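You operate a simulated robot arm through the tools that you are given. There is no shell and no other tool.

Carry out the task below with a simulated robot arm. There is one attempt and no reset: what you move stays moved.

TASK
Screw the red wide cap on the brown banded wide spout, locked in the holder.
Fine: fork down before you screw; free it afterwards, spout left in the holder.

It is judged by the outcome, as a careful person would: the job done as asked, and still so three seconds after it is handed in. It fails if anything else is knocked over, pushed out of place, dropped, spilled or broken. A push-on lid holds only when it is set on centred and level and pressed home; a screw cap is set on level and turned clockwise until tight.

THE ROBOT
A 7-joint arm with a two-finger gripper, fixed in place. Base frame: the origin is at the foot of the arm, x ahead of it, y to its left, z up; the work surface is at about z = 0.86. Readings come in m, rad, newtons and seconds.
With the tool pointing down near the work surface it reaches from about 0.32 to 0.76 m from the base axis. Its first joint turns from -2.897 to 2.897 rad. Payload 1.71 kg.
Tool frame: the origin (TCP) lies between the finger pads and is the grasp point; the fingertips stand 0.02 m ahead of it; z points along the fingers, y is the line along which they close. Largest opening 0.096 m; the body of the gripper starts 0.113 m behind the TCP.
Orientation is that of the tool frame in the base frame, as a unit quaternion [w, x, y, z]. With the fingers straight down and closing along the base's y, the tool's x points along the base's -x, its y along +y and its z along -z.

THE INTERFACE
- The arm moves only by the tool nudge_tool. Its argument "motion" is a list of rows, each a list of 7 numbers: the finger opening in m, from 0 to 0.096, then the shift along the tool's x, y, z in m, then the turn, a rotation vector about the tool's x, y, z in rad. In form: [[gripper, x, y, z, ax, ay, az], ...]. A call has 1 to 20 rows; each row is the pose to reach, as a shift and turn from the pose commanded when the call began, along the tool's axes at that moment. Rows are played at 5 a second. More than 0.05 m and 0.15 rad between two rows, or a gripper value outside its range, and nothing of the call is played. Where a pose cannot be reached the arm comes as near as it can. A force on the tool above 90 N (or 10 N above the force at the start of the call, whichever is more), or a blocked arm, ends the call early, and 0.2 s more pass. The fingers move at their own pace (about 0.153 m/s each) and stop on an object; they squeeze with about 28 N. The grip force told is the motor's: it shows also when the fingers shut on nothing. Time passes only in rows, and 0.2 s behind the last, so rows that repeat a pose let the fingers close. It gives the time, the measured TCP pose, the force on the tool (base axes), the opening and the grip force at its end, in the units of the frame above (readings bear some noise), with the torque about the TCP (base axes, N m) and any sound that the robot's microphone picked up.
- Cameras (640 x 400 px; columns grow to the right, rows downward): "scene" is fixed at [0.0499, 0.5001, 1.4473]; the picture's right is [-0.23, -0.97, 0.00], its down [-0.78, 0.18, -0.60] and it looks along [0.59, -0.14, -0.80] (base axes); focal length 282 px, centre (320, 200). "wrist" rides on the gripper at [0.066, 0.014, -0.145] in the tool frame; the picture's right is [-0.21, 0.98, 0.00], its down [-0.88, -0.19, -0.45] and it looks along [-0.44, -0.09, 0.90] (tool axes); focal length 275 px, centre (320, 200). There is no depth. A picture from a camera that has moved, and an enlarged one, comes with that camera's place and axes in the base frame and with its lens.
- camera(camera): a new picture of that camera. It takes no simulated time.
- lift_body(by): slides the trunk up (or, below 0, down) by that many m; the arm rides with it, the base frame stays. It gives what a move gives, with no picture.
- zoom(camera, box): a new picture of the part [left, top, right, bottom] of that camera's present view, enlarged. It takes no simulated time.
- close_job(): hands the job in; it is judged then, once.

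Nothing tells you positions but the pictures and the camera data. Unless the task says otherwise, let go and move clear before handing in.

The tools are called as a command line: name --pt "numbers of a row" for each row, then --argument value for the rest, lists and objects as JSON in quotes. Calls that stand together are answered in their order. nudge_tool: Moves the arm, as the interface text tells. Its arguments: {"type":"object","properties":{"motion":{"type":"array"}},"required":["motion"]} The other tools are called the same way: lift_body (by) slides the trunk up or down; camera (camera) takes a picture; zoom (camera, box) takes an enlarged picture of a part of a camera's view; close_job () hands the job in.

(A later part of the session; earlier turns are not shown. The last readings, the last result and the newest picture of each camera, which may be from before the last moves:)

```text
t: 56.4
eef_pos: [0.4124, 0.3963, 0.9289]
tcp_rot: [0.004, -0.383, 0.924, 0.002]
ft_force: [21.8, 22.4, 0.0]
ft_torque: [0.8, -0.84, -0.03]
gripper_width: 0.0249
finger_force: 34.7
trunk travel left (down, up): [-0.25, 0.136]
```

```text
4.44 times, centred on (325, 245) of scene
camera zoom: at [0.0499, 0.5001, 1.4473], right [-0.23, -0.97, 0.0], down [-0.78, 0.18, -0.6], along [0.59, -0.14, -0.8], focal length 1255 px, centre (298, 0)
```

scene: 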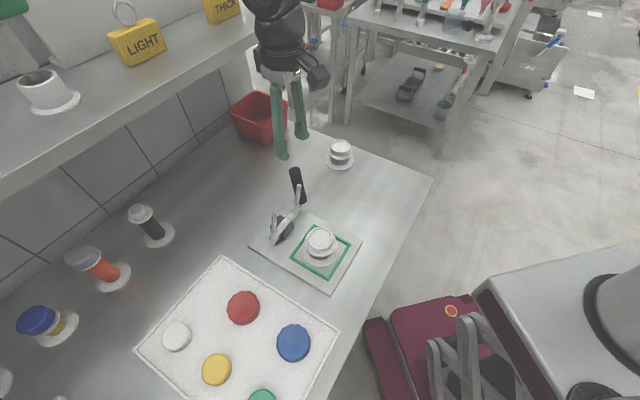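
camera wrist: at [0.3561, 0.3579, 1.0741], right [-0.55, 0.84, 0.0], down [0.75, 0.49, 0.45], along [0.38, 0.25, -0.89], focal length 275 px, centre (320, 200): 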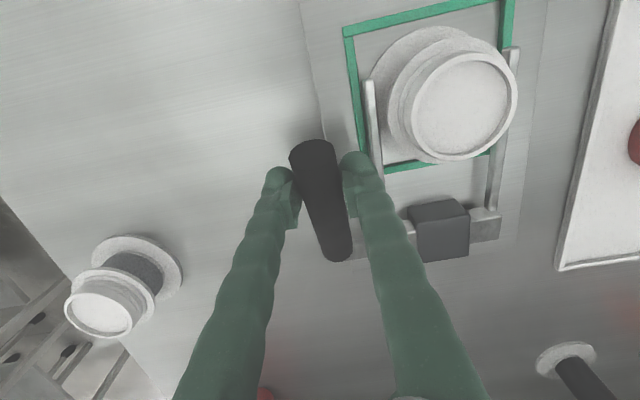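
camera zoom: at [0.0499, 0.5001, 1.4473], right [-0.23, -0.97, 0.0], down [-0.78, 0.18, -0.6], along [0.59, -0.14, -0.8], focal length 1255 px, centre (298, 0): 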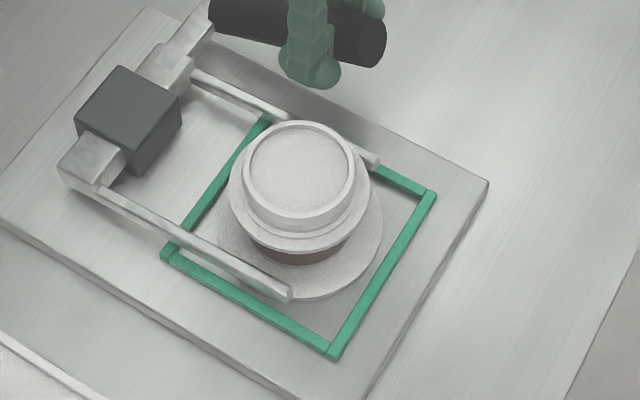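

Both tines clear the collar and sit over the flange edges. I'll press the handle down the rest of the way.

nudge_tool --pt "0.01 0.0019 0 0.0033 0 0 0" --pt "0.01 0.0036 0 0.0068 0 0 0" --pt "0.01 0.0051 0 0.0103 0 0 0" --pt "0.01 0.0065 0 0.0139 0 0 0" --pt "0.01 0.0065 0 0.0139 0 0 0"

zoom --camera "scene" --box '[260, 170, 380, 290]'

zoom --camera "wrist" --box '[330, 0, 540, 180]'

```text
t: 57.6
eef_pos: [0.403, 0.3865, 0.9163]
tcp_rot: [0.0, -0.383, 0.924, 0.0]
ft_force: [7.9, 14.6, 12.5]
ft_torque: [-0.12, 0.13, -0.04]
gripper_width: 0.0223
finger_force: 35.1
trunk travel left (down, up): [-0.25, 0.136]
```

```text
3.33 times, centred on (320, 230) of scene
camera zoom: at [0.0499, 0.5001, 1.4473], right [-0.23, -0.97, 0.0], down [-0.78, 0.18, -0.6], along [0.59, -0.14, -0.8], focal length 941 px, centre (320, 100)
```

zoom: 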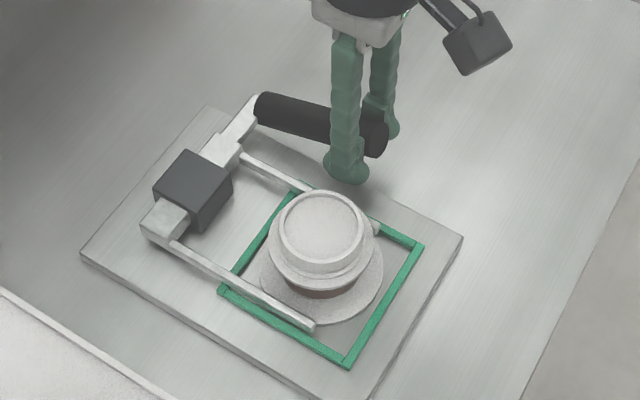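

```text
2.22 times, centred on (435, 90) of wrist
camera zoom: at [0.3477, 0.3497, 1.0612], right [-0.55, 0.84, 0.0], down [0.75, 0.49, 0.44], along [0.37, 0.24, -0.9], focal length 612 px, centre (64, 444)
```

zoom: 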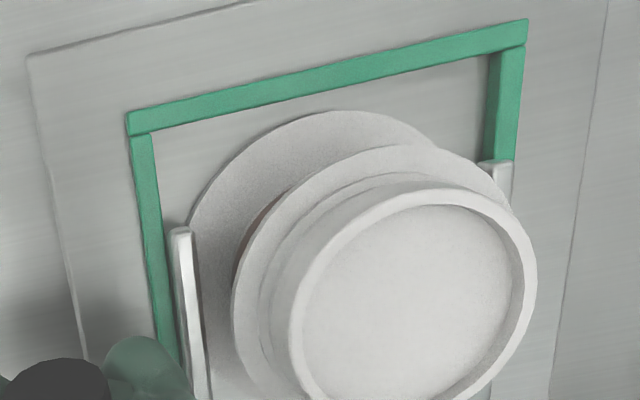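

The handle is nearly flat and the grip is starting to slide on it. I'll open the fingers to see whether the fork stays, then press from above if needed.

nudge_tool --pt "0.03 0 0 0 0 0 0" --pt "0.045 0 0 0 0 0 0" --pt "0.045 0 0 0 0 0 0"

zoom --camera "scene" --box '[260, 170, 380, 290]'

camera --camera "wrist"

```text
t: 58.4
eef_pos: [0.4026, 0.3851, 0.9169]
tcp_rot: [0.0, -0.382, 0.924, 0.0]
ft_force: [0.8, -0.4, -0.7]
ft_torque: [-0.01, 0.0, 0.01]
gripper_width: 0.045
finger_force: 0.0
trunk travel left (down, up): [-0.25, 0.136]
```

```text
3.33 times, centred on (320, 230) of scene
camera zoom: at [0.0499, 0.5001, 1.4473], right [-0.23, -0.97, 0.0], down [-0.78, 0.18, -0.6], along [0.59, -0.14, -0.8], focal length 941 px, centre (320, 100)
```

zoom: 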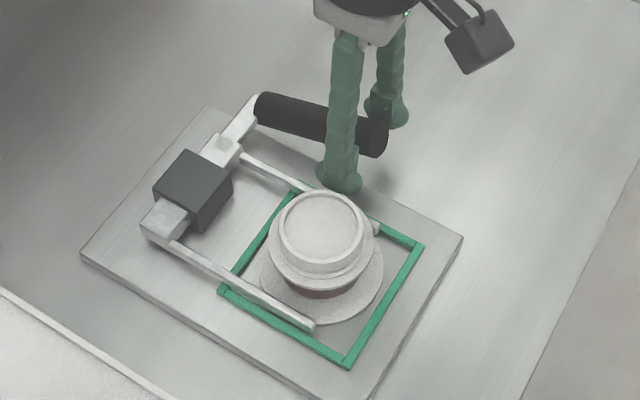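

```text
taken
camera wrist: at [0.3479, 0.3486, 1.0619], right [-0.55, 0.84, 0.0], down [0.75, 0.49, 0.44], along [0.37, 0.24, -0.9], focal length 275 px, centre (320, 200)
```

wrist: 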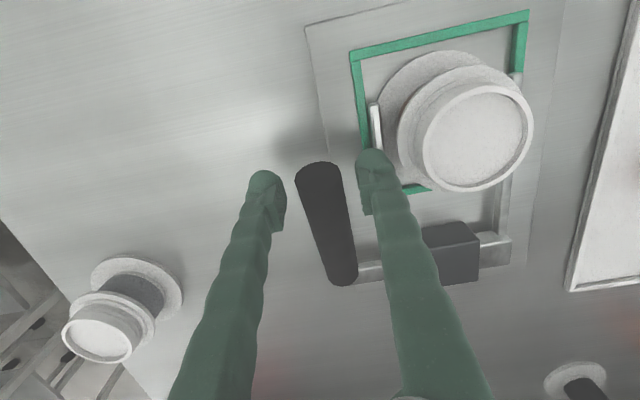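

The fork stays where I left it, with the tines about level on either side of the neck. I'll rise over the handle, close the fingers and press down on it to make sure it is fully home.

nudge_tool --pt "0.045 0 0 -0.015 0 0 0" --pt "0.045 0 0 -0.035 0 0 0" --pt "0.045 0 0 -0.05 0 0 0" --pt "0.02 0 0 -0.05 0 0 0" --pt "0.0 0 0 -0.05 0 0 0" --pt "0.0 -0.002 0 -0.05 0 0 0"

zoom --camera "wrist" --box '[220, 60, 480, 290]'

```text
t: 59.8
eef_pos: [0.4043, 0.3869, 0.9676]
tcp_rot: [0.002, -0.383, 0.924, 0.0]
ft_force: [0.9, -0.4, -0.1]
ft_torque: [-0.01, -0.04, -0.02]
gripper_width: 0.0
finger_force: 28.1
trunk travel left (down, up): [-0.25, 0.136]
```

```text
1.74 times, centred on (350, 175) of wrist
camera zoom: at [0.3495, 0.3502, 1.1121], right [-0.55, 0.84, 0.0], down [0.75, 0.49, 0.45], along [0.37, 0.24, -0.9], focal length 479 px, centre (268, 244)
```

zoom: 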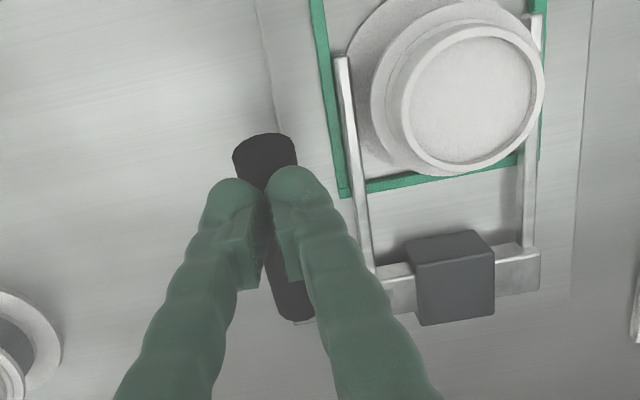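

The closed fingertips are over the handle. I'll press down gently in small steps.

nudge_tool --pt "0.0 0 0 0.01 0 0 0" --pt "0.0 0 0 0.016 0 0 0" --pt "0.0 0 0 0.019 0 0 0" --pt "0.0 0 0 0.021 0 0 0" --pt "0.0 0 0 0.023 0 0 0" --pt "0.0 0 0 0.023 0 0 0"

zoom --camera "scene" --box '[260, 170, 380, 290]'

```text
t: 61.2
eef_pos: [0.4028, 0.3863, 0.9511]
tcp_rot: [0.009, -0.382, 0.924, 0.002]
ft_force: [7.3, -6.3, 69.6]
ft_torque: [-0.35, 0.34, -0.15]
gripper_width: 0.0059
finger_force: 29.6
trunk travel left (down, up): [-0.25, 0.136]
```

```text
3.33 times, centred on (320, 230) of scene
camera zoom: at [0.0499, 0.5001, 1.4473], right [-0.23, -0.97, 0.0], down [-0.78, 0.18, -0.6], along [0.59, -0.14, -0.8], focal length 941 px, centre (320, 100)
```

zoom: 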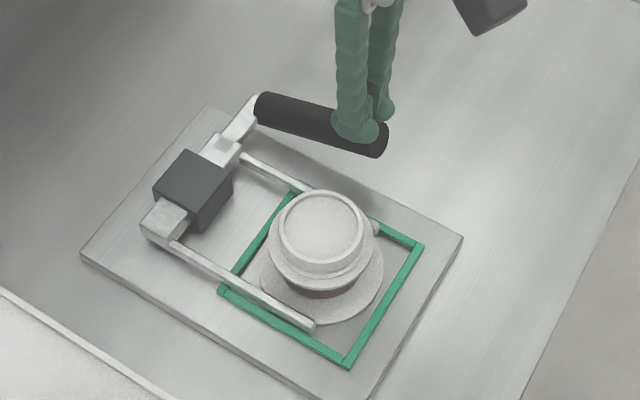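

Under 70 N the handle doesn't move any further, so the fork is fully down on its stop. I'll rise and travel over to the red cap.

nudge_tool --pt "0.0 0 0 -0.01 0 0 0" --pt "0.0 0 0 -0.04 0 0 0" --pt "0.0 0 0 -0.08 0 0 0" --pt "0.02 0 0 -0.11 0 0 0" --pt "0.04 -0.005 0.03 -0.12 0 0 0" --pt "0.06 -0.011 0.07 -0.12 0 0 0" --pt "0.08 -0.017 0.11 -0.12 0 0 0" --pt "0.09 -0.023 0.15 -0.12 0 0 0" --pt "0.09 -0.029 0.19 -0.12 0 0 0" --pt "0.09 -0.035 0.23 -0.12 0 0 0" --pt "0.09 -0.04 0.26 -0.12 0 0 0" --pt "0.09 -0.0417 0.2722 -0.12 0 0 0" --pt "0.09 -0.0417 0.2722 -0.12 0 0 0"

camera --camera "wrist"

camera --camera "scene"

```text
t: 64.0
eef_pos: [0.2387, 0.6094, 1.0634]
tcp_rot: [0.0, -0.383, 0.924, 0.0]
ft_force: [-0.3, 0.6, -0.5]
ft_torque: [0.0, 0.0, 0.03]
gripper_width: 0.0901
finger_force: 0.1
trunk travel left (down, up): [-0.25, 0.136]
```

```text
taken
camera wrist: at [0.1842, 0.5732, 1.2085], right [-0.55, 0.84, 0.0], down [0.75, 0.49, 0.45], along [0.37, 0.24, -0.9], focal length 275 px, centre (320, 200)
```

wrist: 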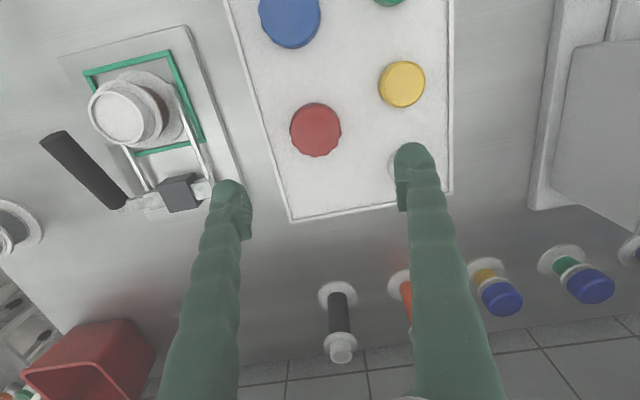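

```text
taken
```

scene: 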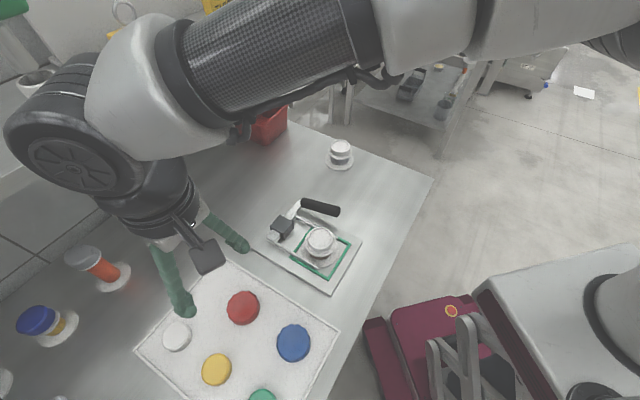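

I'm hovering near the mat; the red cap is visible just ahead. Zooming in to locate it precisely.

zoom --camera "wrist" --box '[240, 60, 400, 200]'

zoom --camera "wrist" --box '[30, 30, 240, 220]'

zoom --camera "scene" --box '[190, 260, 300, 350]'

```text
2.86 times, centred on (320, 130) of wrist
camera zoom: at [0.1842, 0.5732, 1.2085], right [-0.55, 0.84, 0.0], down [0.75, 0.49, 0.45], along [0.37, 0.24, -0.9], focal length 786 px, centre (320, 400)
```

zoom: 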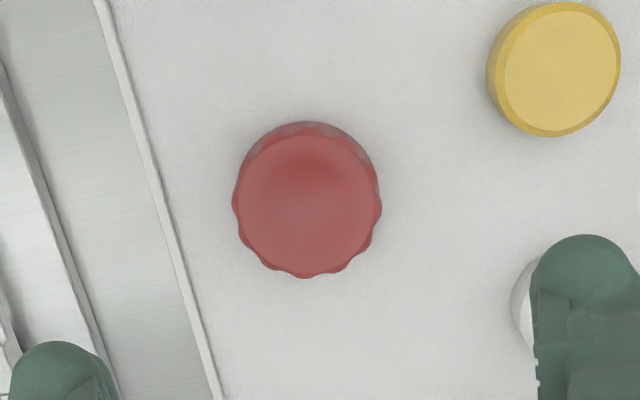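

```text
2.11 times, centred on (135, 125) of wrist
camera zoom: at [0.1842, 0.5732, 1.2085], right [-0.55, 0.84, 0.0], down [0.75, 0.49, 0.45], along [0.37, 0.24, -0.9], focal length 580 px, centre (710, 358)
```

zoom: 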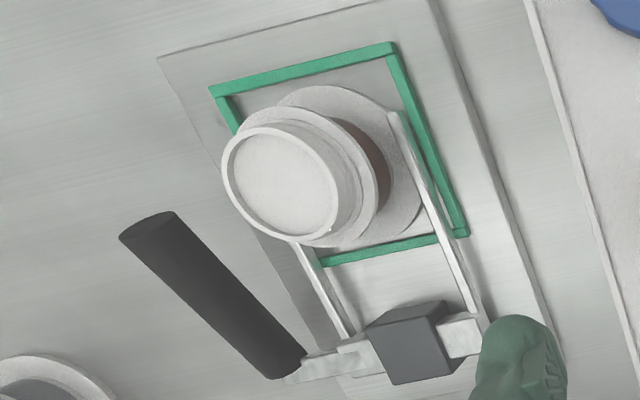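

```text
4.44 times, centred on (245, 305) of scene
camera zoom: at [0.0499, 0.5001, 1.4473], right [-0.23, -0.97, 0.0], down [-0.78, 0.18, -0.6], along [0.59, -0.14, -0.8], focal length 1255 px, centre (653, -267)
```

zoom: 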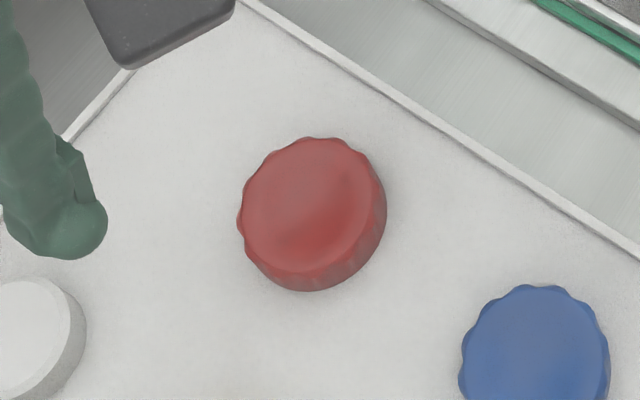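

The red cap's top is centred near (0.248, 0.608). Before grasping it I want to know how far the wrist can be wound anticlockwise, so there's room to screw clockwise. I'll test that here at safe height.

nudge_tool --pt "0.09 0 0 -0.01 0 0 -0.14" --pt "0.09 0 0 -0.02 0 0 -0.28" --pt "0.09 0 0 -0.03 0 0 -0.42" --pt "0.09 0 0 -0.03 0 0 -0.56" --pt "0.09 0 0 -0.03 0 0 -0.7" --pt "0.09 0 0 -0.03 0 0 -0.84" --pt "0.09 0 0 -0.03 0 0 -0.98" --pt "0.09 0 0 -0.03 0 0 -1.12" --pt "0.09 0 0 -0.03 0 0 -1.26" --pt "0.09 0 0 -0.03 0 0 -1.4" --pt "0.09 0 0 -0.03 0 0 -1.5" --pt "0.09 0 0 -0.03 0 0 -1.5"

camera --camera "scene"

camera --camera "wrist"

```text
t: 66.6
eef_pos: [0.2409, 0.6089, 1.0943]
tcp_rot: [0.0, 0.91, -0.415, 0.0]
ft_force: [-0.4, -0.2, 0.7]
ft_torque: [0.01, 0.01, -0.05]
gripper_width: 0.0899
finger_force: 0.1
trunk travel left (down, up): [-0.25, 0.136]
```

```text
taken
```

scene: 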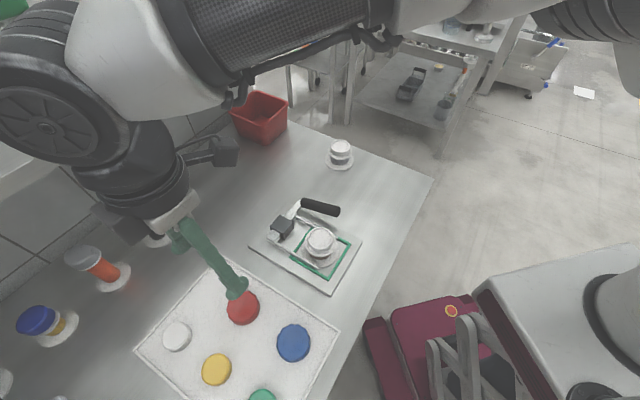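

```text
taken
camera wrist: at [0.2746, 0.5509, 1.2379], right [-0.87, -0.49, 0.0], down [-0.44, 0.78, 0.44], along [-0.22, 0.39, -0.9], focal length 275 px, centre (320, 200)
```

wrist: 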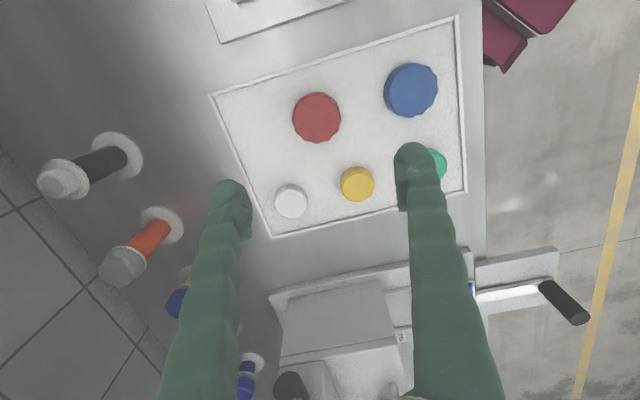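

It can wind that far without trouble. I'll wind another 1.5 rad anticlockwise while moving over the cap, then re-measure.

nudge_tool --pt "0.09 0.0 0 0 0 0 -0.14" --pt "0.09 0.001 0.0 0 0 0 -0.28" --pt "0.09 0.002 -0.001 0 0 0 -0.42" --pt "0.09 0.003 -0.002 0 0 0 -0.56" --pt "0.09 0.004 -0.003 0.0 0 0 -0.7" --pt "0.09 0.005 -0.004 0.0 0 0 -0.84" --pt "0.09 0.006 -0.004 0.0 0 0 -0.98" --pt "0.09 0.006 -0.004 0.0 0 0 -1.12" --pt "0.09 0.006 -0.004 0.0 0 0 -1.26" --pt "0.09 0.006 -0.004 0.0 0 0 -1.4" --pt "0.09 0.006 -0.004 0.0 0 0 -1.5" --pt "0.09 0.006 -0.004 0.0 0 0 -1.5"

camera --camera "wrist"

camera --camera "scene"

```text
t: 69.2
eef_pos: [0.2487, 0.6083, 1.0927]
tcp_rot: [0.0, 0.948, 0.318, 0.001]
ft_force: [0.7, 1.1, 0.0]
ft_torque: [0.01, 0.01, -0.01]
gripper_width: 0.0903
finger_force: 0.1
trunk travel left (down, up): [-0.25, 0.136]
```

```text
taken
camera wrist: at [0.3095, 0.6364, 1.2381], right [0.42, -0.91, 0.0], down [-0.81, -0.38, 0.44], along [-0.4, -0.19, -0.9], focal length 275 px, centre (320, 200)
```

wrist: 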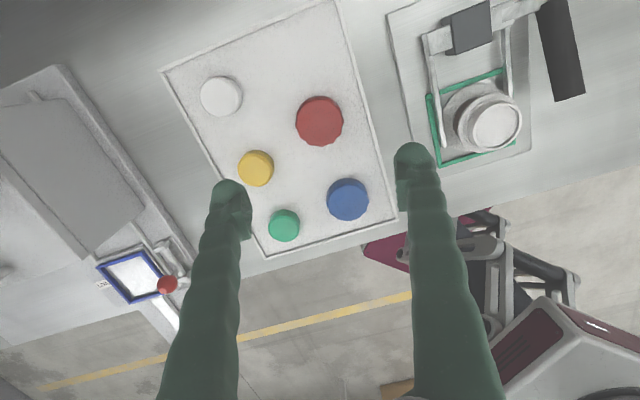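

```text
taken
```

scene: 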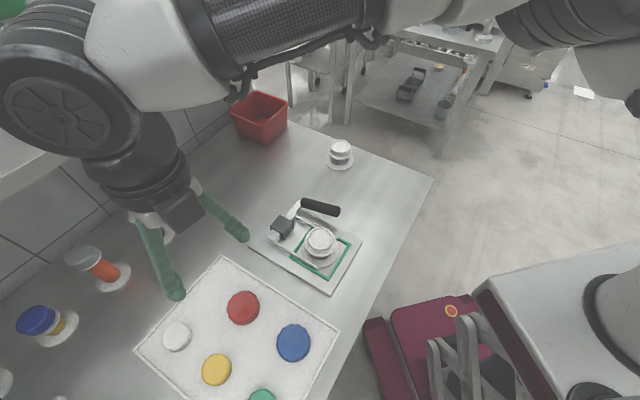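

Another fixture with a blue frame and a red ball has come into view on the left. I'll look at it to be sure the fork holder I used is the right one, and refine the cap position.

zoom --camera "wrist" --box '[60, 200, 240, 330]'

zoom --camera "wrist" --box '[250, 60, 400, 180]'

zoom --camera "wrist" --box '[380, 0, 600, 180]'

```text
3.08 times, centred on (150, 265) of wrist
camera zoom: at [0.3095, 0.6364, 1.2381], right [0.42, -0.91, 0.0], down [-0.81, -0.38, 0.44], along [-0.4, -0.19, -0.9], focal length 847 px, centre (843, 0)
```

zoom: 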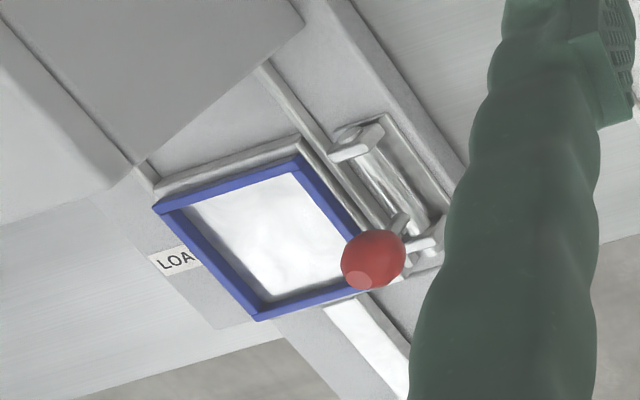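

```text
3.33 times, centred on (325, 120) of wrist
camera zoom: at [0.3095, 0.6364, 1.2381], right [0.42, -0.91, 0.0], down [-0.81, -0.38, 0.44], along [-0.4, -0.19, -0.9], focal length 918 px, centre (303, 467)
```

zoom: 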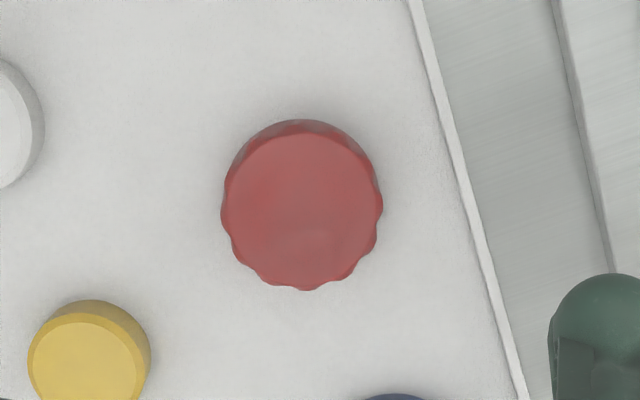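

```text
2.22 times, centred on (490, 90) of wrist
camera zoom: at [0.3095, 0.6364, 1.2381], right [0.42, -0.91, 0.0], down [-0.81, -0.38, 0.44], along [-0.4, -0.19, -0.9], focal length 612 px, centre (-58, 444)
```

zoom: 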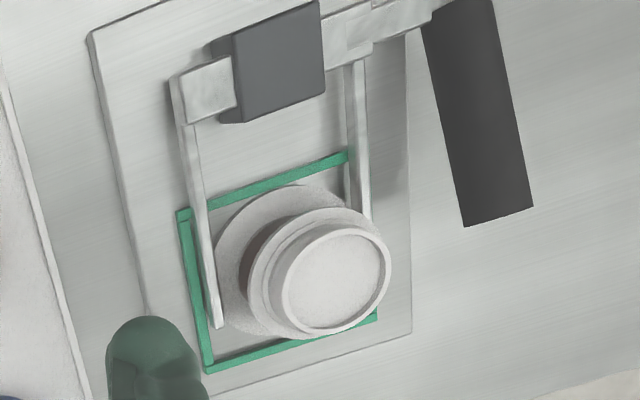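

That other fixture is a "LOAD" station with no fork, so the fork holder is the right one. The cap is at (0.2478, 0.608), top near z 0.888. I'll descend over it.

nudge_tool --pt "0.085 0 0 0.04 0 0 0" --pt "0.085 0 0 0.08 0 0 0" --pt "0.085 0 0 0.12 0 0 0" --pt "0.085 0 0 0.15 0 0 0" --pt "0.085 0 0 0.165 0 0 0" --pt "0.085 0 0 0.165 0 0 0"

camera --camera "wrist"

zoom --camera "scene" --box '[120, 200, 320, 360]'

```text
t: 70.6
eef_pos: [0.2475, 0.6066, 0.93]
tcp_rot: [0.0, 0.948, 0.317, 0.001]
ft_force: [-0.4, 0.5, -0.5]
ft_torque: [0.01, -0.04, 0.0]
gripper_width: 0.085
finger_force: 0.1
trunk travel left (down, up): [-0.25, 0.136]
```

```text
taken
camera wrist: at [0.3093, 0.6341, 1.0737], right [0.42, -0.91, 0.0], down [-0.81, -0.38, 0.44], along [-0.4, -0.19, -0.9], focal length 275 px, centre (320, 200)
```

wrist: 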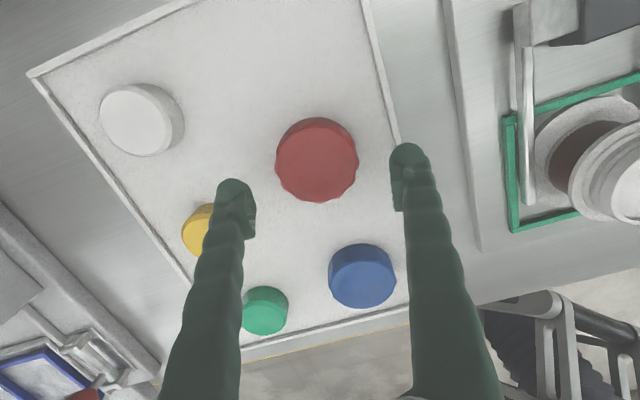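

```text
2.50 times, centred on (220, 280) of scene
camera zoom: at [0.0499, 0.5001, 1.4473], right [-0.23, -0.97, 0.0], down [-0.78, 0.18, -0.6], along [0.59, -0.14, -0.8], focal length 706 px, centre (570, 0)
```

zoom: 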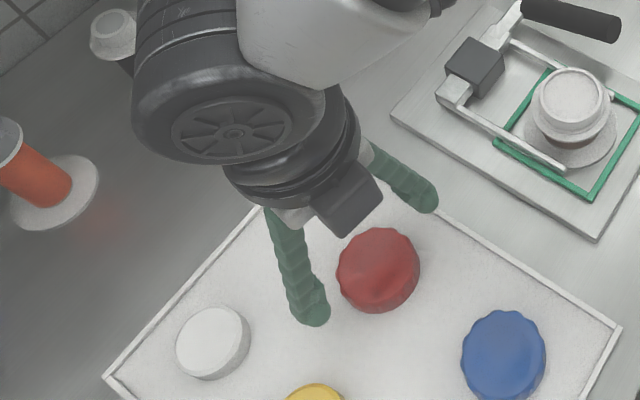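

zoom --camera "wrist" --box '[220, 90, 440, 230]'

```text
2.86 times, centred on (330, 160) of wrist
camera zoom: at [0.3093, 0.6341, 1.0737], right [0.42, -0.91, 0.0], down [-0.81, -0.38, 0.44], along [-0.4, -0.19, -0.9], focal length 786 px, centre (291, 314)
```

zoom: 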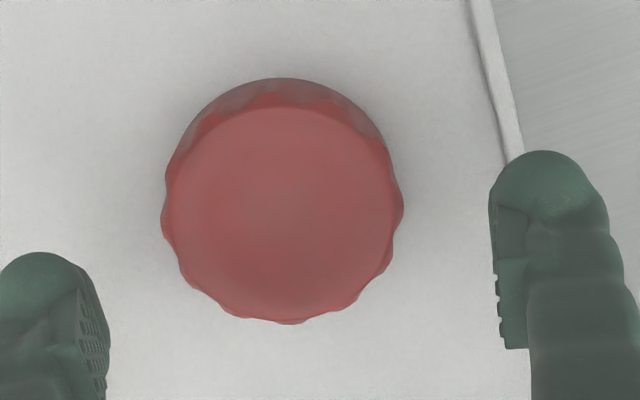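

The cap is about 2.5 mm from the TCP axis and spans roughly z 0.871 to 0.888. I'm correcting and descending so the fingertips end just above the mat.

nudge_tool --pt "0.085 0.0023 -0.0011 0.01 0 0 0" --pt "0.085 0.0023 -0.0011 0.02 0 0 0" --pt "0.085 0.0023 -0.0011 0.028 0 0 0" --pt "0.085 0.0023 -0.0011 0.034 0 0 0" --pt "0.085 0.0023 -0.0011 0.0375 0 0 0" --pt "0.085 0.0023 -0.0011 0.0375 0 0 0"

zoom --camera "wrist" --box '[220, 90, 440, 270]'

zoom --camera "scene" --box '[180, 230, 300, 350]'

```text
t: 72.0
eef_pos: [0.2502, 0.6092, 0.8908]
tcp_rot: [0.0, 0.949, 0.316, 0.0]
ft_force: [0.2, 1.2, -0.1]
ft_torque: [0.0, -0.01, -0.02]
gripper_width: 0.0851
finger_force: 0.0
trunk travel left (down, up): [-0.25, 0.136]
```

```text
2.22 times, centred on (330, 180) of wrist
camera zoom: at [0.3116, 0.638, 1.0354], right [0.42, -0.91, 0.0], down [-0.81, -0.38, 0.44], along [-0.4, -0.19, -0.9], focal length 612 px, centre (298, 244)
```

zoom: 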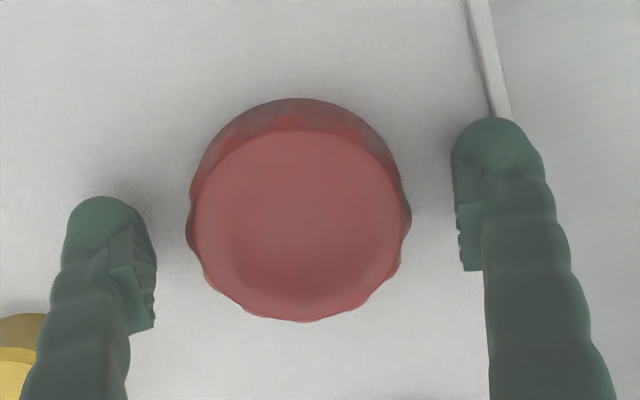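

```text
3.33 times, centred on (240, 290) of scene
camera zoom: at [0.0499, 0.5001, 1.4473], right [-0.23, -0.97, 0.0], down [-0.78, 0.18, -0.6], along [0.59, -0.14, -0.8], focal length 941 px, centre (587, -100)
```

zoom: 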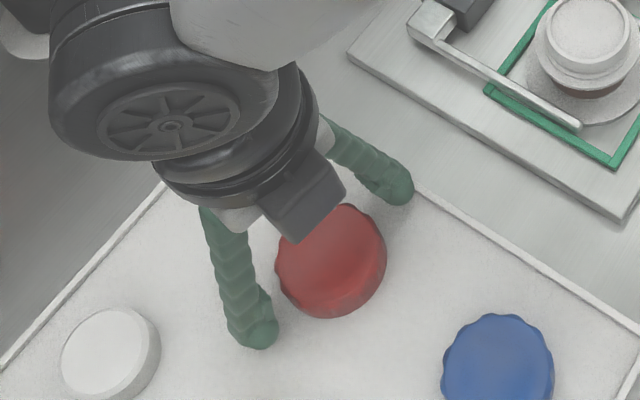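

The cap is centred between the fingers with no contact below. I'll go 1 mm lower and close gently.

nudge_tool --pt "0.085 0 0 0.001 0 0 0" --pt "0.076 0 0 0.001 0 0 0" --pt "0.068 0 0 0.001 0 0 0" --pt "0.064 0 0 0.001 0 0 0" --pt "0.061 0 0 0.001 0 0 0" --pt "0.058 0 0 0.001 0 0 0" --pt "0.05 0 0 0.001 0 0 0" --pt "0.03 0 0 0.001 0 0 0" --pt "0.03 0 0 0.001 0 0 0"

zoom --camera "wrist" --box '[220, 90, 440, 270]'

```text
t: 74.0
eef_pos: [0.2497, 0.6103, 0.8895]
tcp_rot: [0.0, 0.949, 0.316, 0.001]
ft_force: [0.4, 0.2, -0.3]
ft_torque: [0.04, 0.01, -0.01]
gripper_width: 0.0608
finger_force: 28.3
trunk travel left (down, up): [-0.25, 0.136]
```

```text
2.22 times, centred on (330, 180) of wrist
camera zoom: at [0.3111, 0.6388, 1.0343], right [0.42, -0.91, 0.0], down [-0.81, -0.38, 0.44], along [-0.4, -0.19, -0.9], focal length 612 px, centre (298, 244)
```

zoom: 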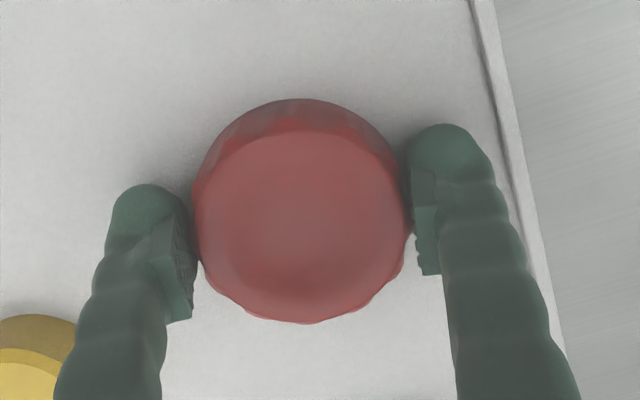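

Gripped at 60.8 mm. I'll lift slowly by 15 mm to test the hold.

nudge_tool --pt "0.02 0 0 -0.002 0 0 0" --pt "0.02 0 0 -0.004 0 0 0" --pt "0.02 0 0 -0.007 0 0 0" --pt "0.02 0 0 -0.011 0 0 0" --pt "0.02 0 0 -0.015 0 0 0" --pt "0.02 0 0 -0.015 0 0 0"

zoom --camera "wrist" --box '[220, 90, 440, 270]'

zoom --camera "scene" --box '[180, 230, 300, 350]'

```text
t: 75.4
eef_pos: [0.2497, 0.61, 0.9053]
tcp_rot: [0.0, 0.949, 0.316, 0.001]
ft_force: [0.6, -0.5, 0.5]
ft_torque: [0.01, 0.0, -0.02]
gripper_width: 0.0604
finger_force: 28.1
trunk travel left (down, up): [-0.25, 0.136]
```

```text
2.22 times, centred on (330, 180) of wrist
camera zoom: at [0.3111, 0.6384, 1.0509], right [0.42, -0.91, 0.0], down [-0.81, -0.38, 0.44], along [-0.4, -0.19, -0.9], focal length 612 px, centre (298, 244)
```

zoom: 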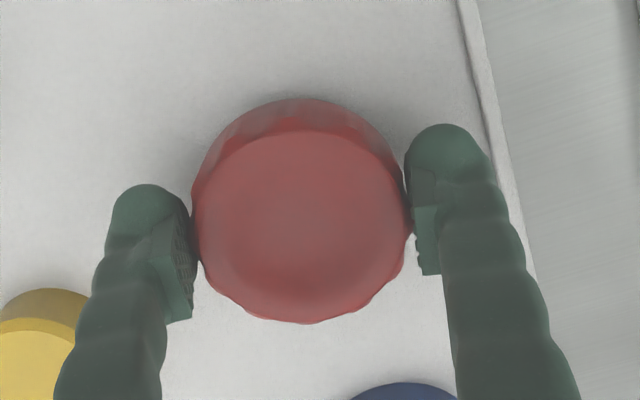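

```text
3.33 times, centred on (240, 290) of scene
camera zoom: at [0.0499, 0.5001, 1.4473], right [-0.23, -0.97, 0.0], down [-0.78, 0.18, -0.6], along [0.59, -0.14, -0.8], focal length 941 px, centre (587, -100)
```

zoom: 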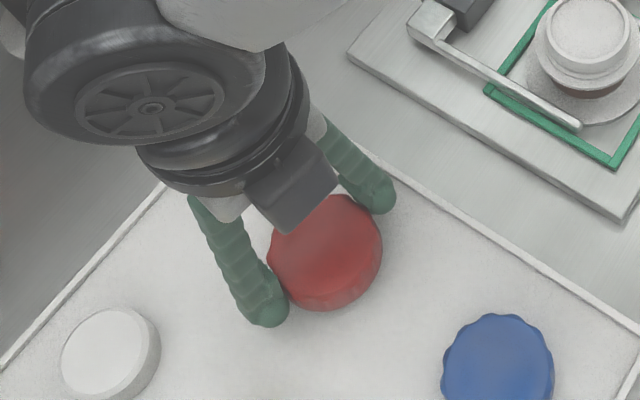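

The cap is held firmly and level. I'll rise and carry it above the spout.

nudge_tool --pt "0.02 0 0 -0.02 0 0 0" --pt "0.02 0 0 -0.045 0 0 0" --pt "0.02 0 0 -0.07 0 0 0" --pt "0.02 -0.001 0.006 -0.09 0 0 0" --pt "0.02 -0.004 0.02 -0.1 0 0 0" --pt "0.02 -0.009 0.045 -0.1 0 0 0" --pt "0.02 -0.014 0.07 -0.1 0 0 0" --pt "0.02 -0.019 0.095 -0.1 0 0 0" --pt "0.02 -0.024 0.12 -0.1 0 0 0" --pt "0.02 -0.029 0.145 -0.1 0 0 0" --pt "0.02 -0.034 0.168 -0.1 0 0 0" --pt "0.02 -0.0375 0.186 -0.1 0 0 0" --pt "0.02 -0.0389 0.1935 -0.1 0 0 0" --pt "0.02 -0.0389 0.1935 -0.1 0 0 0"

camera --camera "wrist"

camera --camera "scene"

```text
t: 78.4
eef_pos: [0.3333, 0.4314, 1.0034]
tcp_rot: [0.0, 0.948, 0.317, 0.001]
ft_force: [-0.1, 0.3, 0.6]
ft_torque: [-0.01, -0.02, -0.01]
gripper_width: 0.0605
finger_force: 28.1
trunk travel left (down, up): [-0.25, 0.136]
```

```text
taken
camera wrist: at [0.3961, 0.4586, 1.1487], right [0.42, -0.91, 0.0], down [-0.81, -0.38, 0.44], along [-0.4, -0.19, -0.9], focal length 275 px, centre (320, 200)
```

wrist: 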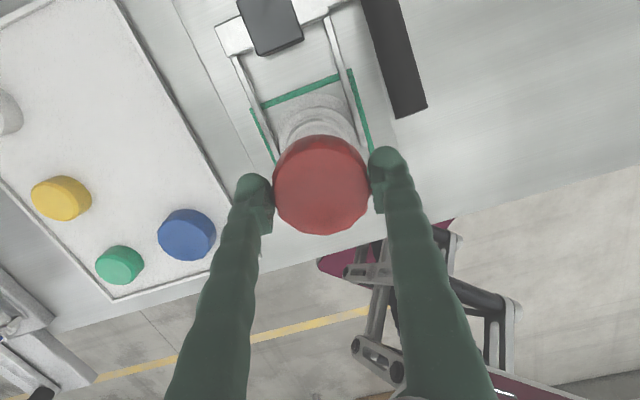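

```text
taken
```

scene: 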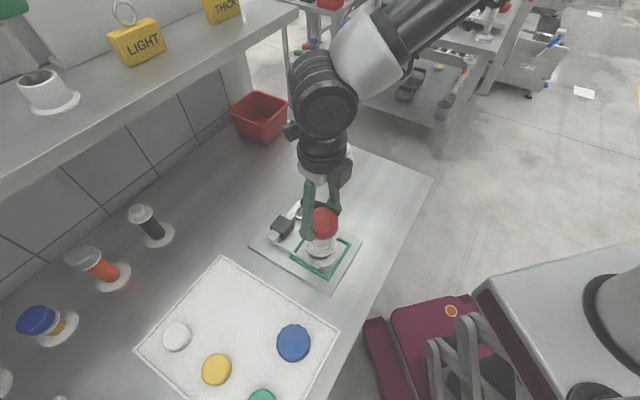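

The cap is above the spout. I'll zoom in to align the centres precisely.

zoom --camera "wrist" --box '[230, 60, 410, 240]'

zoom --camera "scene" --box '[270, 180, 370, 280]'

```text
2.22 times, centred on (320, 150) of wrist
camera zoom: at [0.3961, 0.4586, 1.1487], right [0.42, -0.91, 0.0], down [-0.81, -0.38, 0.44], along [-0.4, -0.19, -0.9], focal length 612 px, centre (320, 311)
```

zoom: 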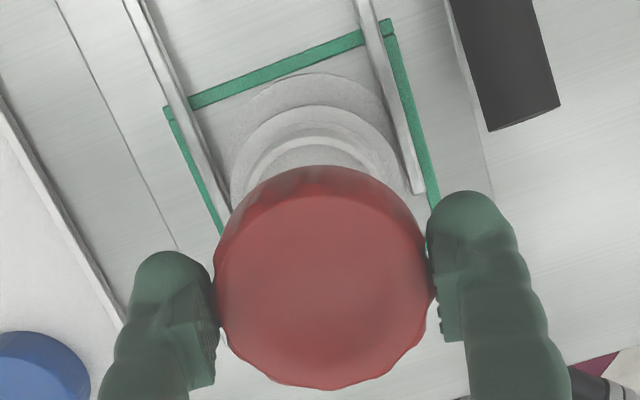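

```text
4.00 times, centred on (320, 230) of scene
camera zoom: at [0.0499, 0.5001, 1.4473], right [-0.23, -0.97, 0.0], down [-0.78, 0.18, -0.6], along [0.59, -0.14, -0.8], focal length 1130 px, centre (320, 80)
```

zoom: 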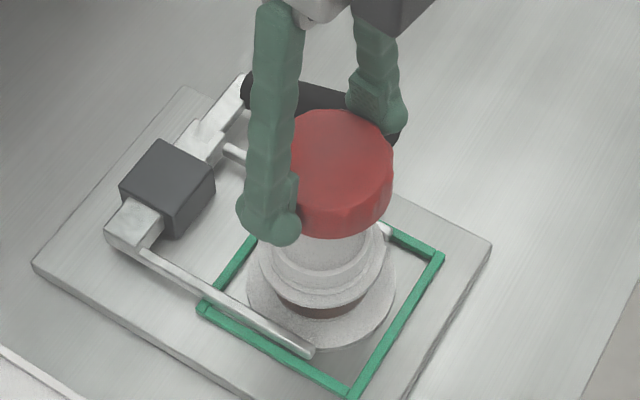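

The cap needs about 3 mm in +y to line up with the spout. I'll apply that and lower to about 1 cm above the mouth for a re-check.

nudge_tool --pt "0.02 0.001 -0.0012 0.01 0 0 0" --pt "0.02 0.0018 -0.0024 0.02 0 0 0" --pt "0.02 0.0018 -0.0024 0.03 0 0 0" --pt "0.02 0.0018 -0.0024 0.04 0 0 0" --pt "0.02 0.0018 -0.0024 0.045 0 0 0" --pt "0.02 0.0018 -0.0024 0.045 0 0 0"

zoom --camera "wrist" --box '[220, 60, 420, 240]'

zoom --camera "scene" --box '[270, 180, 370, 280]'

```text
t: 79.8
eef_pos: [0.3342, 0.4362, 0.9588]
tcp_rot: [0.0, 0.949, 0.316, 0.0]
ft_force: [0.4, 0.5, -0.6]
ft_torque: [-0.03, 0.02, 0.01]
gripper_width: 0.061
finger_force: 28.1
trunk travel left (down, up): [-0.25, 0.136]
```

```text
2.22 times, centred on (320, 150) of wrist
camera zoom: at [0.3953, 0.464, 1.1044], right [0.42, -0.91, 0.0], down [-0.81, -0.38, 0.44], along [-0.4, -0.19, -0.9], focal length 612 px, centre (320, 311)
```

zoom: 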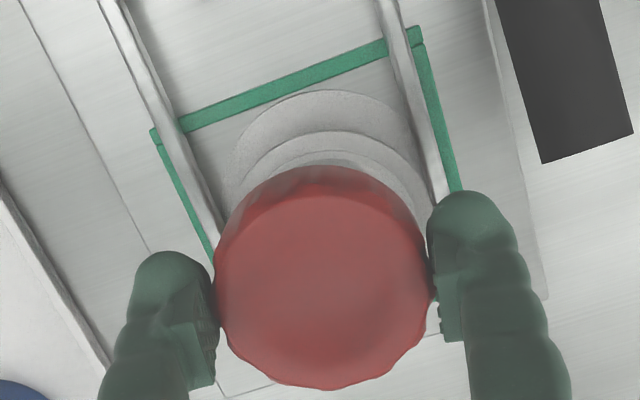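

```text
4.00 times, centred on (320, 230) of scene
camera zoom: at [0.0499, 0.5001, 1.4473], right [-0.23, -0.97, 0.0], down [-0.78, 0.18, -0.6], along [0.59, -0.14, -0.8], focal length 1130 px, centre (320, 80)
```

zoom: 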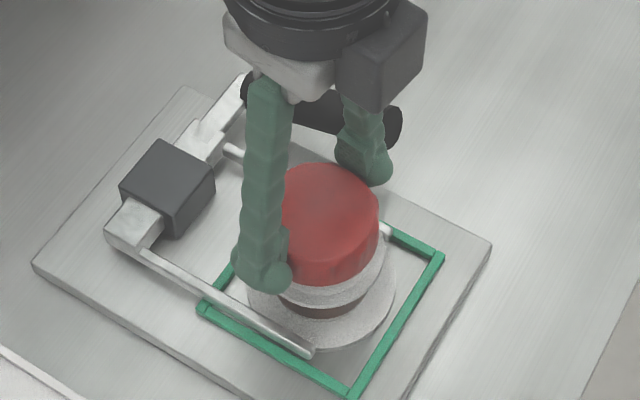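

It overshot slightly: the cap is at (0.335, 0.435) against the spout at (0.3356, 0.4324). I'll trim it back by 2.5 mm.

nudge_tool --pt "0.02 -0.0005 0.0012 0.0 0 0 0" --pt "0.02 -0.0009 0.0024 0.003 0 0 0" --pt "0.02 -0.0009 0.0024 0.003 0 0 0"

zoom --camera "wrist" --box '[220, 60, 420, 240]'

zoom --camera "scene" --box '[280, 190, 360, 270]'

```text
t: 80.6
eef_pos: [0.3357, 0.4316, 0.9555]
tcp_rot: [-0.001, 0.949, 0.316, 0.001]
ft_force: [0.6, -0.6, 0.1]
ft_torque: [-0.01, -0.01, -0.06]
gripper_width: 0.0609
finger_force: 28.2
trunk travel left (down, up): [-0.25, 0.136]
```

```text
2.22 times, centred on (320, 150) of wrist
camera zoom: at [0.3967, 0.4607, 1.1009], right [0.42, -0.91, 0.0], down [-0.81, -0.38, 0.44], along [-0.4, -0.19, -0.9], focal length 612 px, centre (320, 311)
```

zoom: 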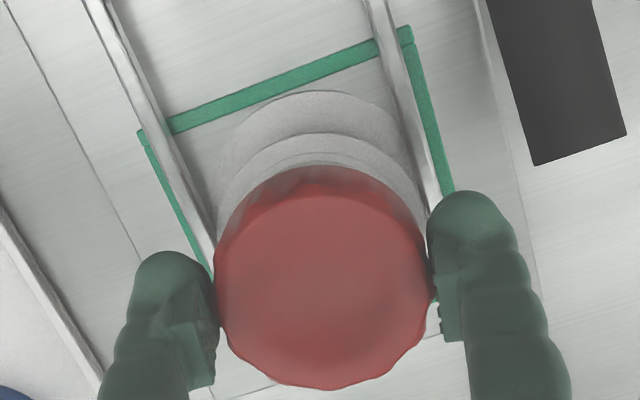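

```text
5.00 times, centred on (320, 230) of scene
camera zoom: at [0.0499, 0.5001, 1.4473], right [-0.23, -0.97, 0.0], down [-0.78, 0.18, -0.6], along [0.59, -0.14, -0.8], focal length 1412 px, centre (320, 50)
```

zoom: 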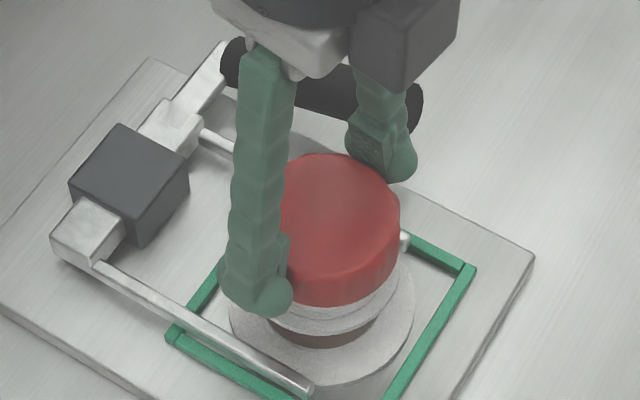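

Nearly aligned. I'll zoom in closer to measure the flange and collar arcs relative to the cap.

zoom --camera "wrist" --box '[265, 90, 375, 160]'

zoom --camera "scene" --box '[295, 215, 350, 265]'

```text
5.71 times, centred on (320, 125) of wrist
camera zoom: at [0.3967, 0.4607, 1.1009], right [0.42, -0.91, 0.0], down [-0.81, -0.38, 0.44], along [-0.4, -0.19, -0.9], focal length 1573 px, centre (320, 629)
```

zoom: 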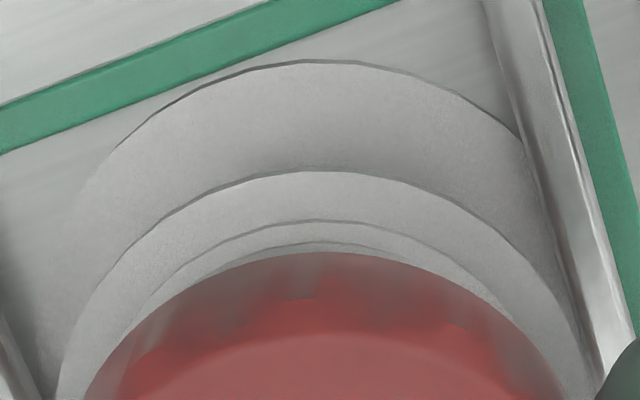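

```text
8.00 times, centred on (322, 240) of scene
camera zoom: at [0.0499, 0.5001, 1.4473], right [-0.23, -0.97, 0.0], down [-0.78, 0.18, -0.6], along [0.59, -0.14, -0.8], focal length 2259 px, centre (300, -120)
```

zoom: 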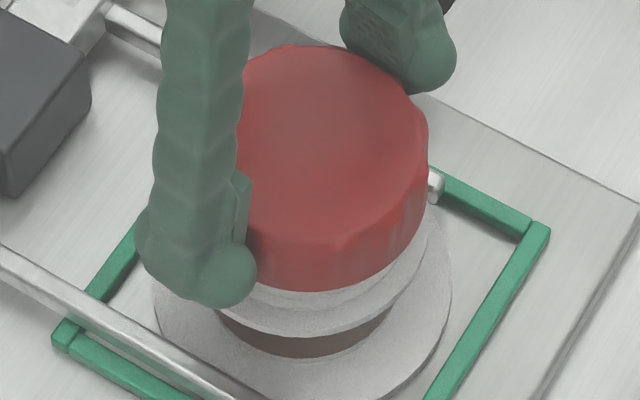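

The lateral and depth offsets between cap and spout now agree within about 1 mm. I'll lower 8 mm and re-check for drift.

nudge_tool --pt "0.02 0 0 0.003 0 0 0" --pt "0.02 0 0 0.006 0 0 0" --pt "0.02 0 0 0.008 0 0 0" --pt "0.02 0 0 0.008 0 0 0"

zoom --camera "wrist" --box '[265, 90, 375, 160]'

zoom --camera "scene" --box '[285, 205, 355, 275]'

```text
t: 81.6
eef_pos: [0.3359, 0.4324, 0.9488]
tcp_rot: [-0.001, 0.948, 0.317, 0.001]
ft_force: [0.7, 0.4, -0.3]
ft_torque: [-0.01, -0.03, 0.0]
gripper_width: 0.0607
finger_force: 27.7
trunk travel left (down, up): [-0.25, 0.136]
```

```text
5.71 times, centred on (320, 125) of wrist
camera zoom: at [0.3973, 0.4608, 1.0935], right [0.42, -0.91, 0.0], down [-0.81, -0.38, 0.44], along [-0.4, -0.19, -0.9], focal length 1573 px, centre (320, 629)
```

zoom: 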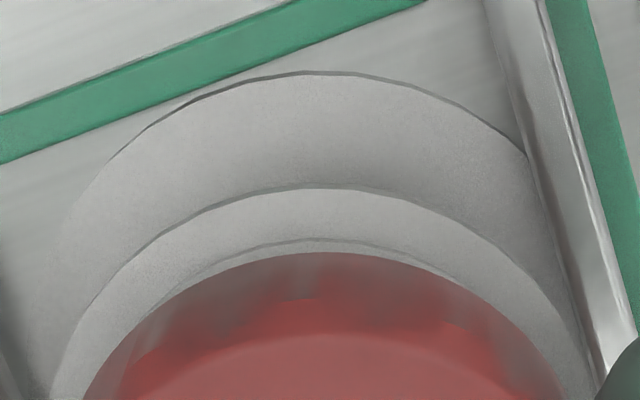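

```text
5.71 times, centred on (320, 240) of scene
camera zoom: at [0.0499, 0.5001, 1.4473], right [-0.23, -0.97, 0.0], down [-0.78, 0.18, -0.6], along [0.59, -0.14, -0.8], focal length 1614 px, centre (320, -29)
```

zoom: 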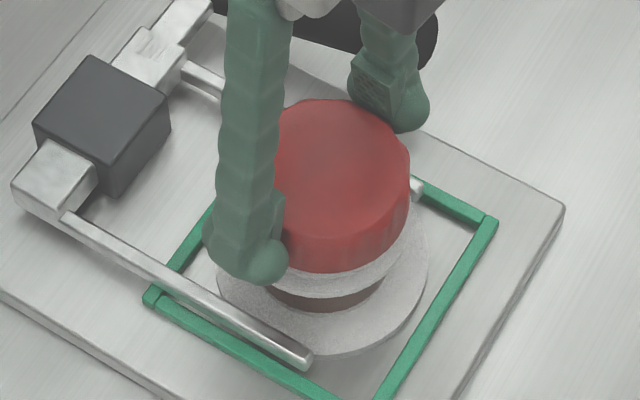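

Still aligned, with the cap rim just at the mouth's top. Lowering in 1 mm steps to feel for contact.

nudge_tool --pt "0.02 0 0 0.001 0 0 0" --pt "0.02 0 0 0.002 0 0 0" --pt "0.02 0 0 0.003 0 0 0" --pt "0.02 0 0 0.004 0 0 0" --pt "0.02 0 0 0.004 0 0 0"

```text
t: 82.8
eef_pos: [0.3355, 0.4326, 0.9443]
tcp_rot: [0.0, 0.949, 0.317, 0.002]
ft_force: [13.4, 6.9, 9.9]
ft_torque: [0.19, -0.16, 0.02]
gripper_width: 0.0605
finger_force: 28.0
trunk travel left (down, up): [-0.25, 0.136]
```

Contact: there's a sideways push of about 15 N towards (+x, +y), so the cap should shift that way. Moving 1.5 mm to relieve it.

nudge_tool --pt "0.02 0.0008 0.0001 0 0 0 0" --pt "0.02 0.0015 0.0003 0 0 0 0" --pt "0.02 0.0015 0.0003 0 0 0 0"

zoom --camera "scene" --box '[285, 205, 355, 275]'

zoom --camera "wrist" --box '[220, 60, 420, 240]'

```text
t: 83.6
eef_pos: [0.3368, 0.4327, 0.944]
tcp_rot: [0.0, 0.949, 0.316, 0.0]
ft_force: [8.4, 8.4, 9.8]
ft_torque: [0.25, -0.19, -0.03]
gripper_width: 0.0609
finger_force: 27.9
trunk travel left (down, up): [-0.25, 0.136]
```

```text
5.71 times, centred on (320, 240) of scene
camera zoom: at [0.0499, 0.5001, 1.4473], right [-0.23, -0.97, 0.0], down [-0.78, 0.18, -0.6], along [0.59, -0.14, -0.8], focal length 1614 px, centre (320, -29)
```

zoom: 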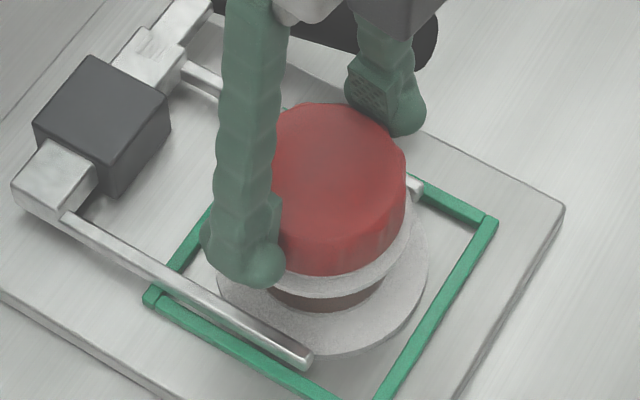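

```text
2.22 times, centred on (320, 150) of wrist
camera zoom: at [0.3983, 0.4616, 1.0897], right [0.42, -0.91, 0.0], down [-0.81, -0.38, 0.44], along [-0.4, -0.19, -0.9], focal length 612 px, centre (320, 311)
```

zoom: 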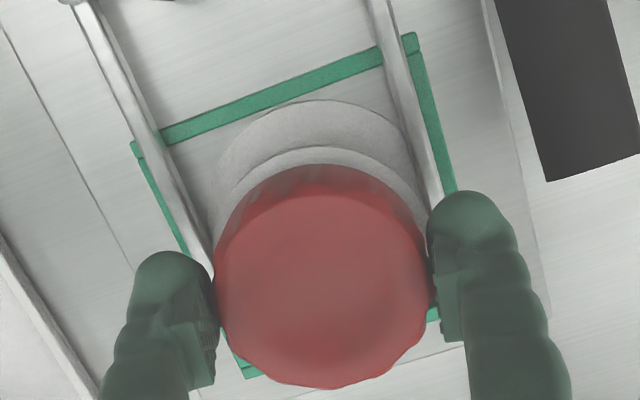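

There's still about 12 N of lateral force, so I'll shift a bit more in the same direction.

nudge_tool --pt "0.02 0.0008 -0.0001 -0.0005 0 0 0" --pt "0.02 0.0014 -0.0003 -0.0005 0 0 0" --pt "0.02 0.0014 -0.0003 -0.0005 0 0 0"

```text
t: 84.4
eef_pos: [0.3361, 0.4332, 0.9445]
tcp_rot: [0.001, 0.949, 0.317, -0.001]
ft_force: [-1.9, 0.6, 2.3]
ft_torque: [0.17, 0.09, 0.01]
gripper_width: 0.0605
finger_force: 27.9
trunk travel left (down, up): [-0.25, 0.136]
```

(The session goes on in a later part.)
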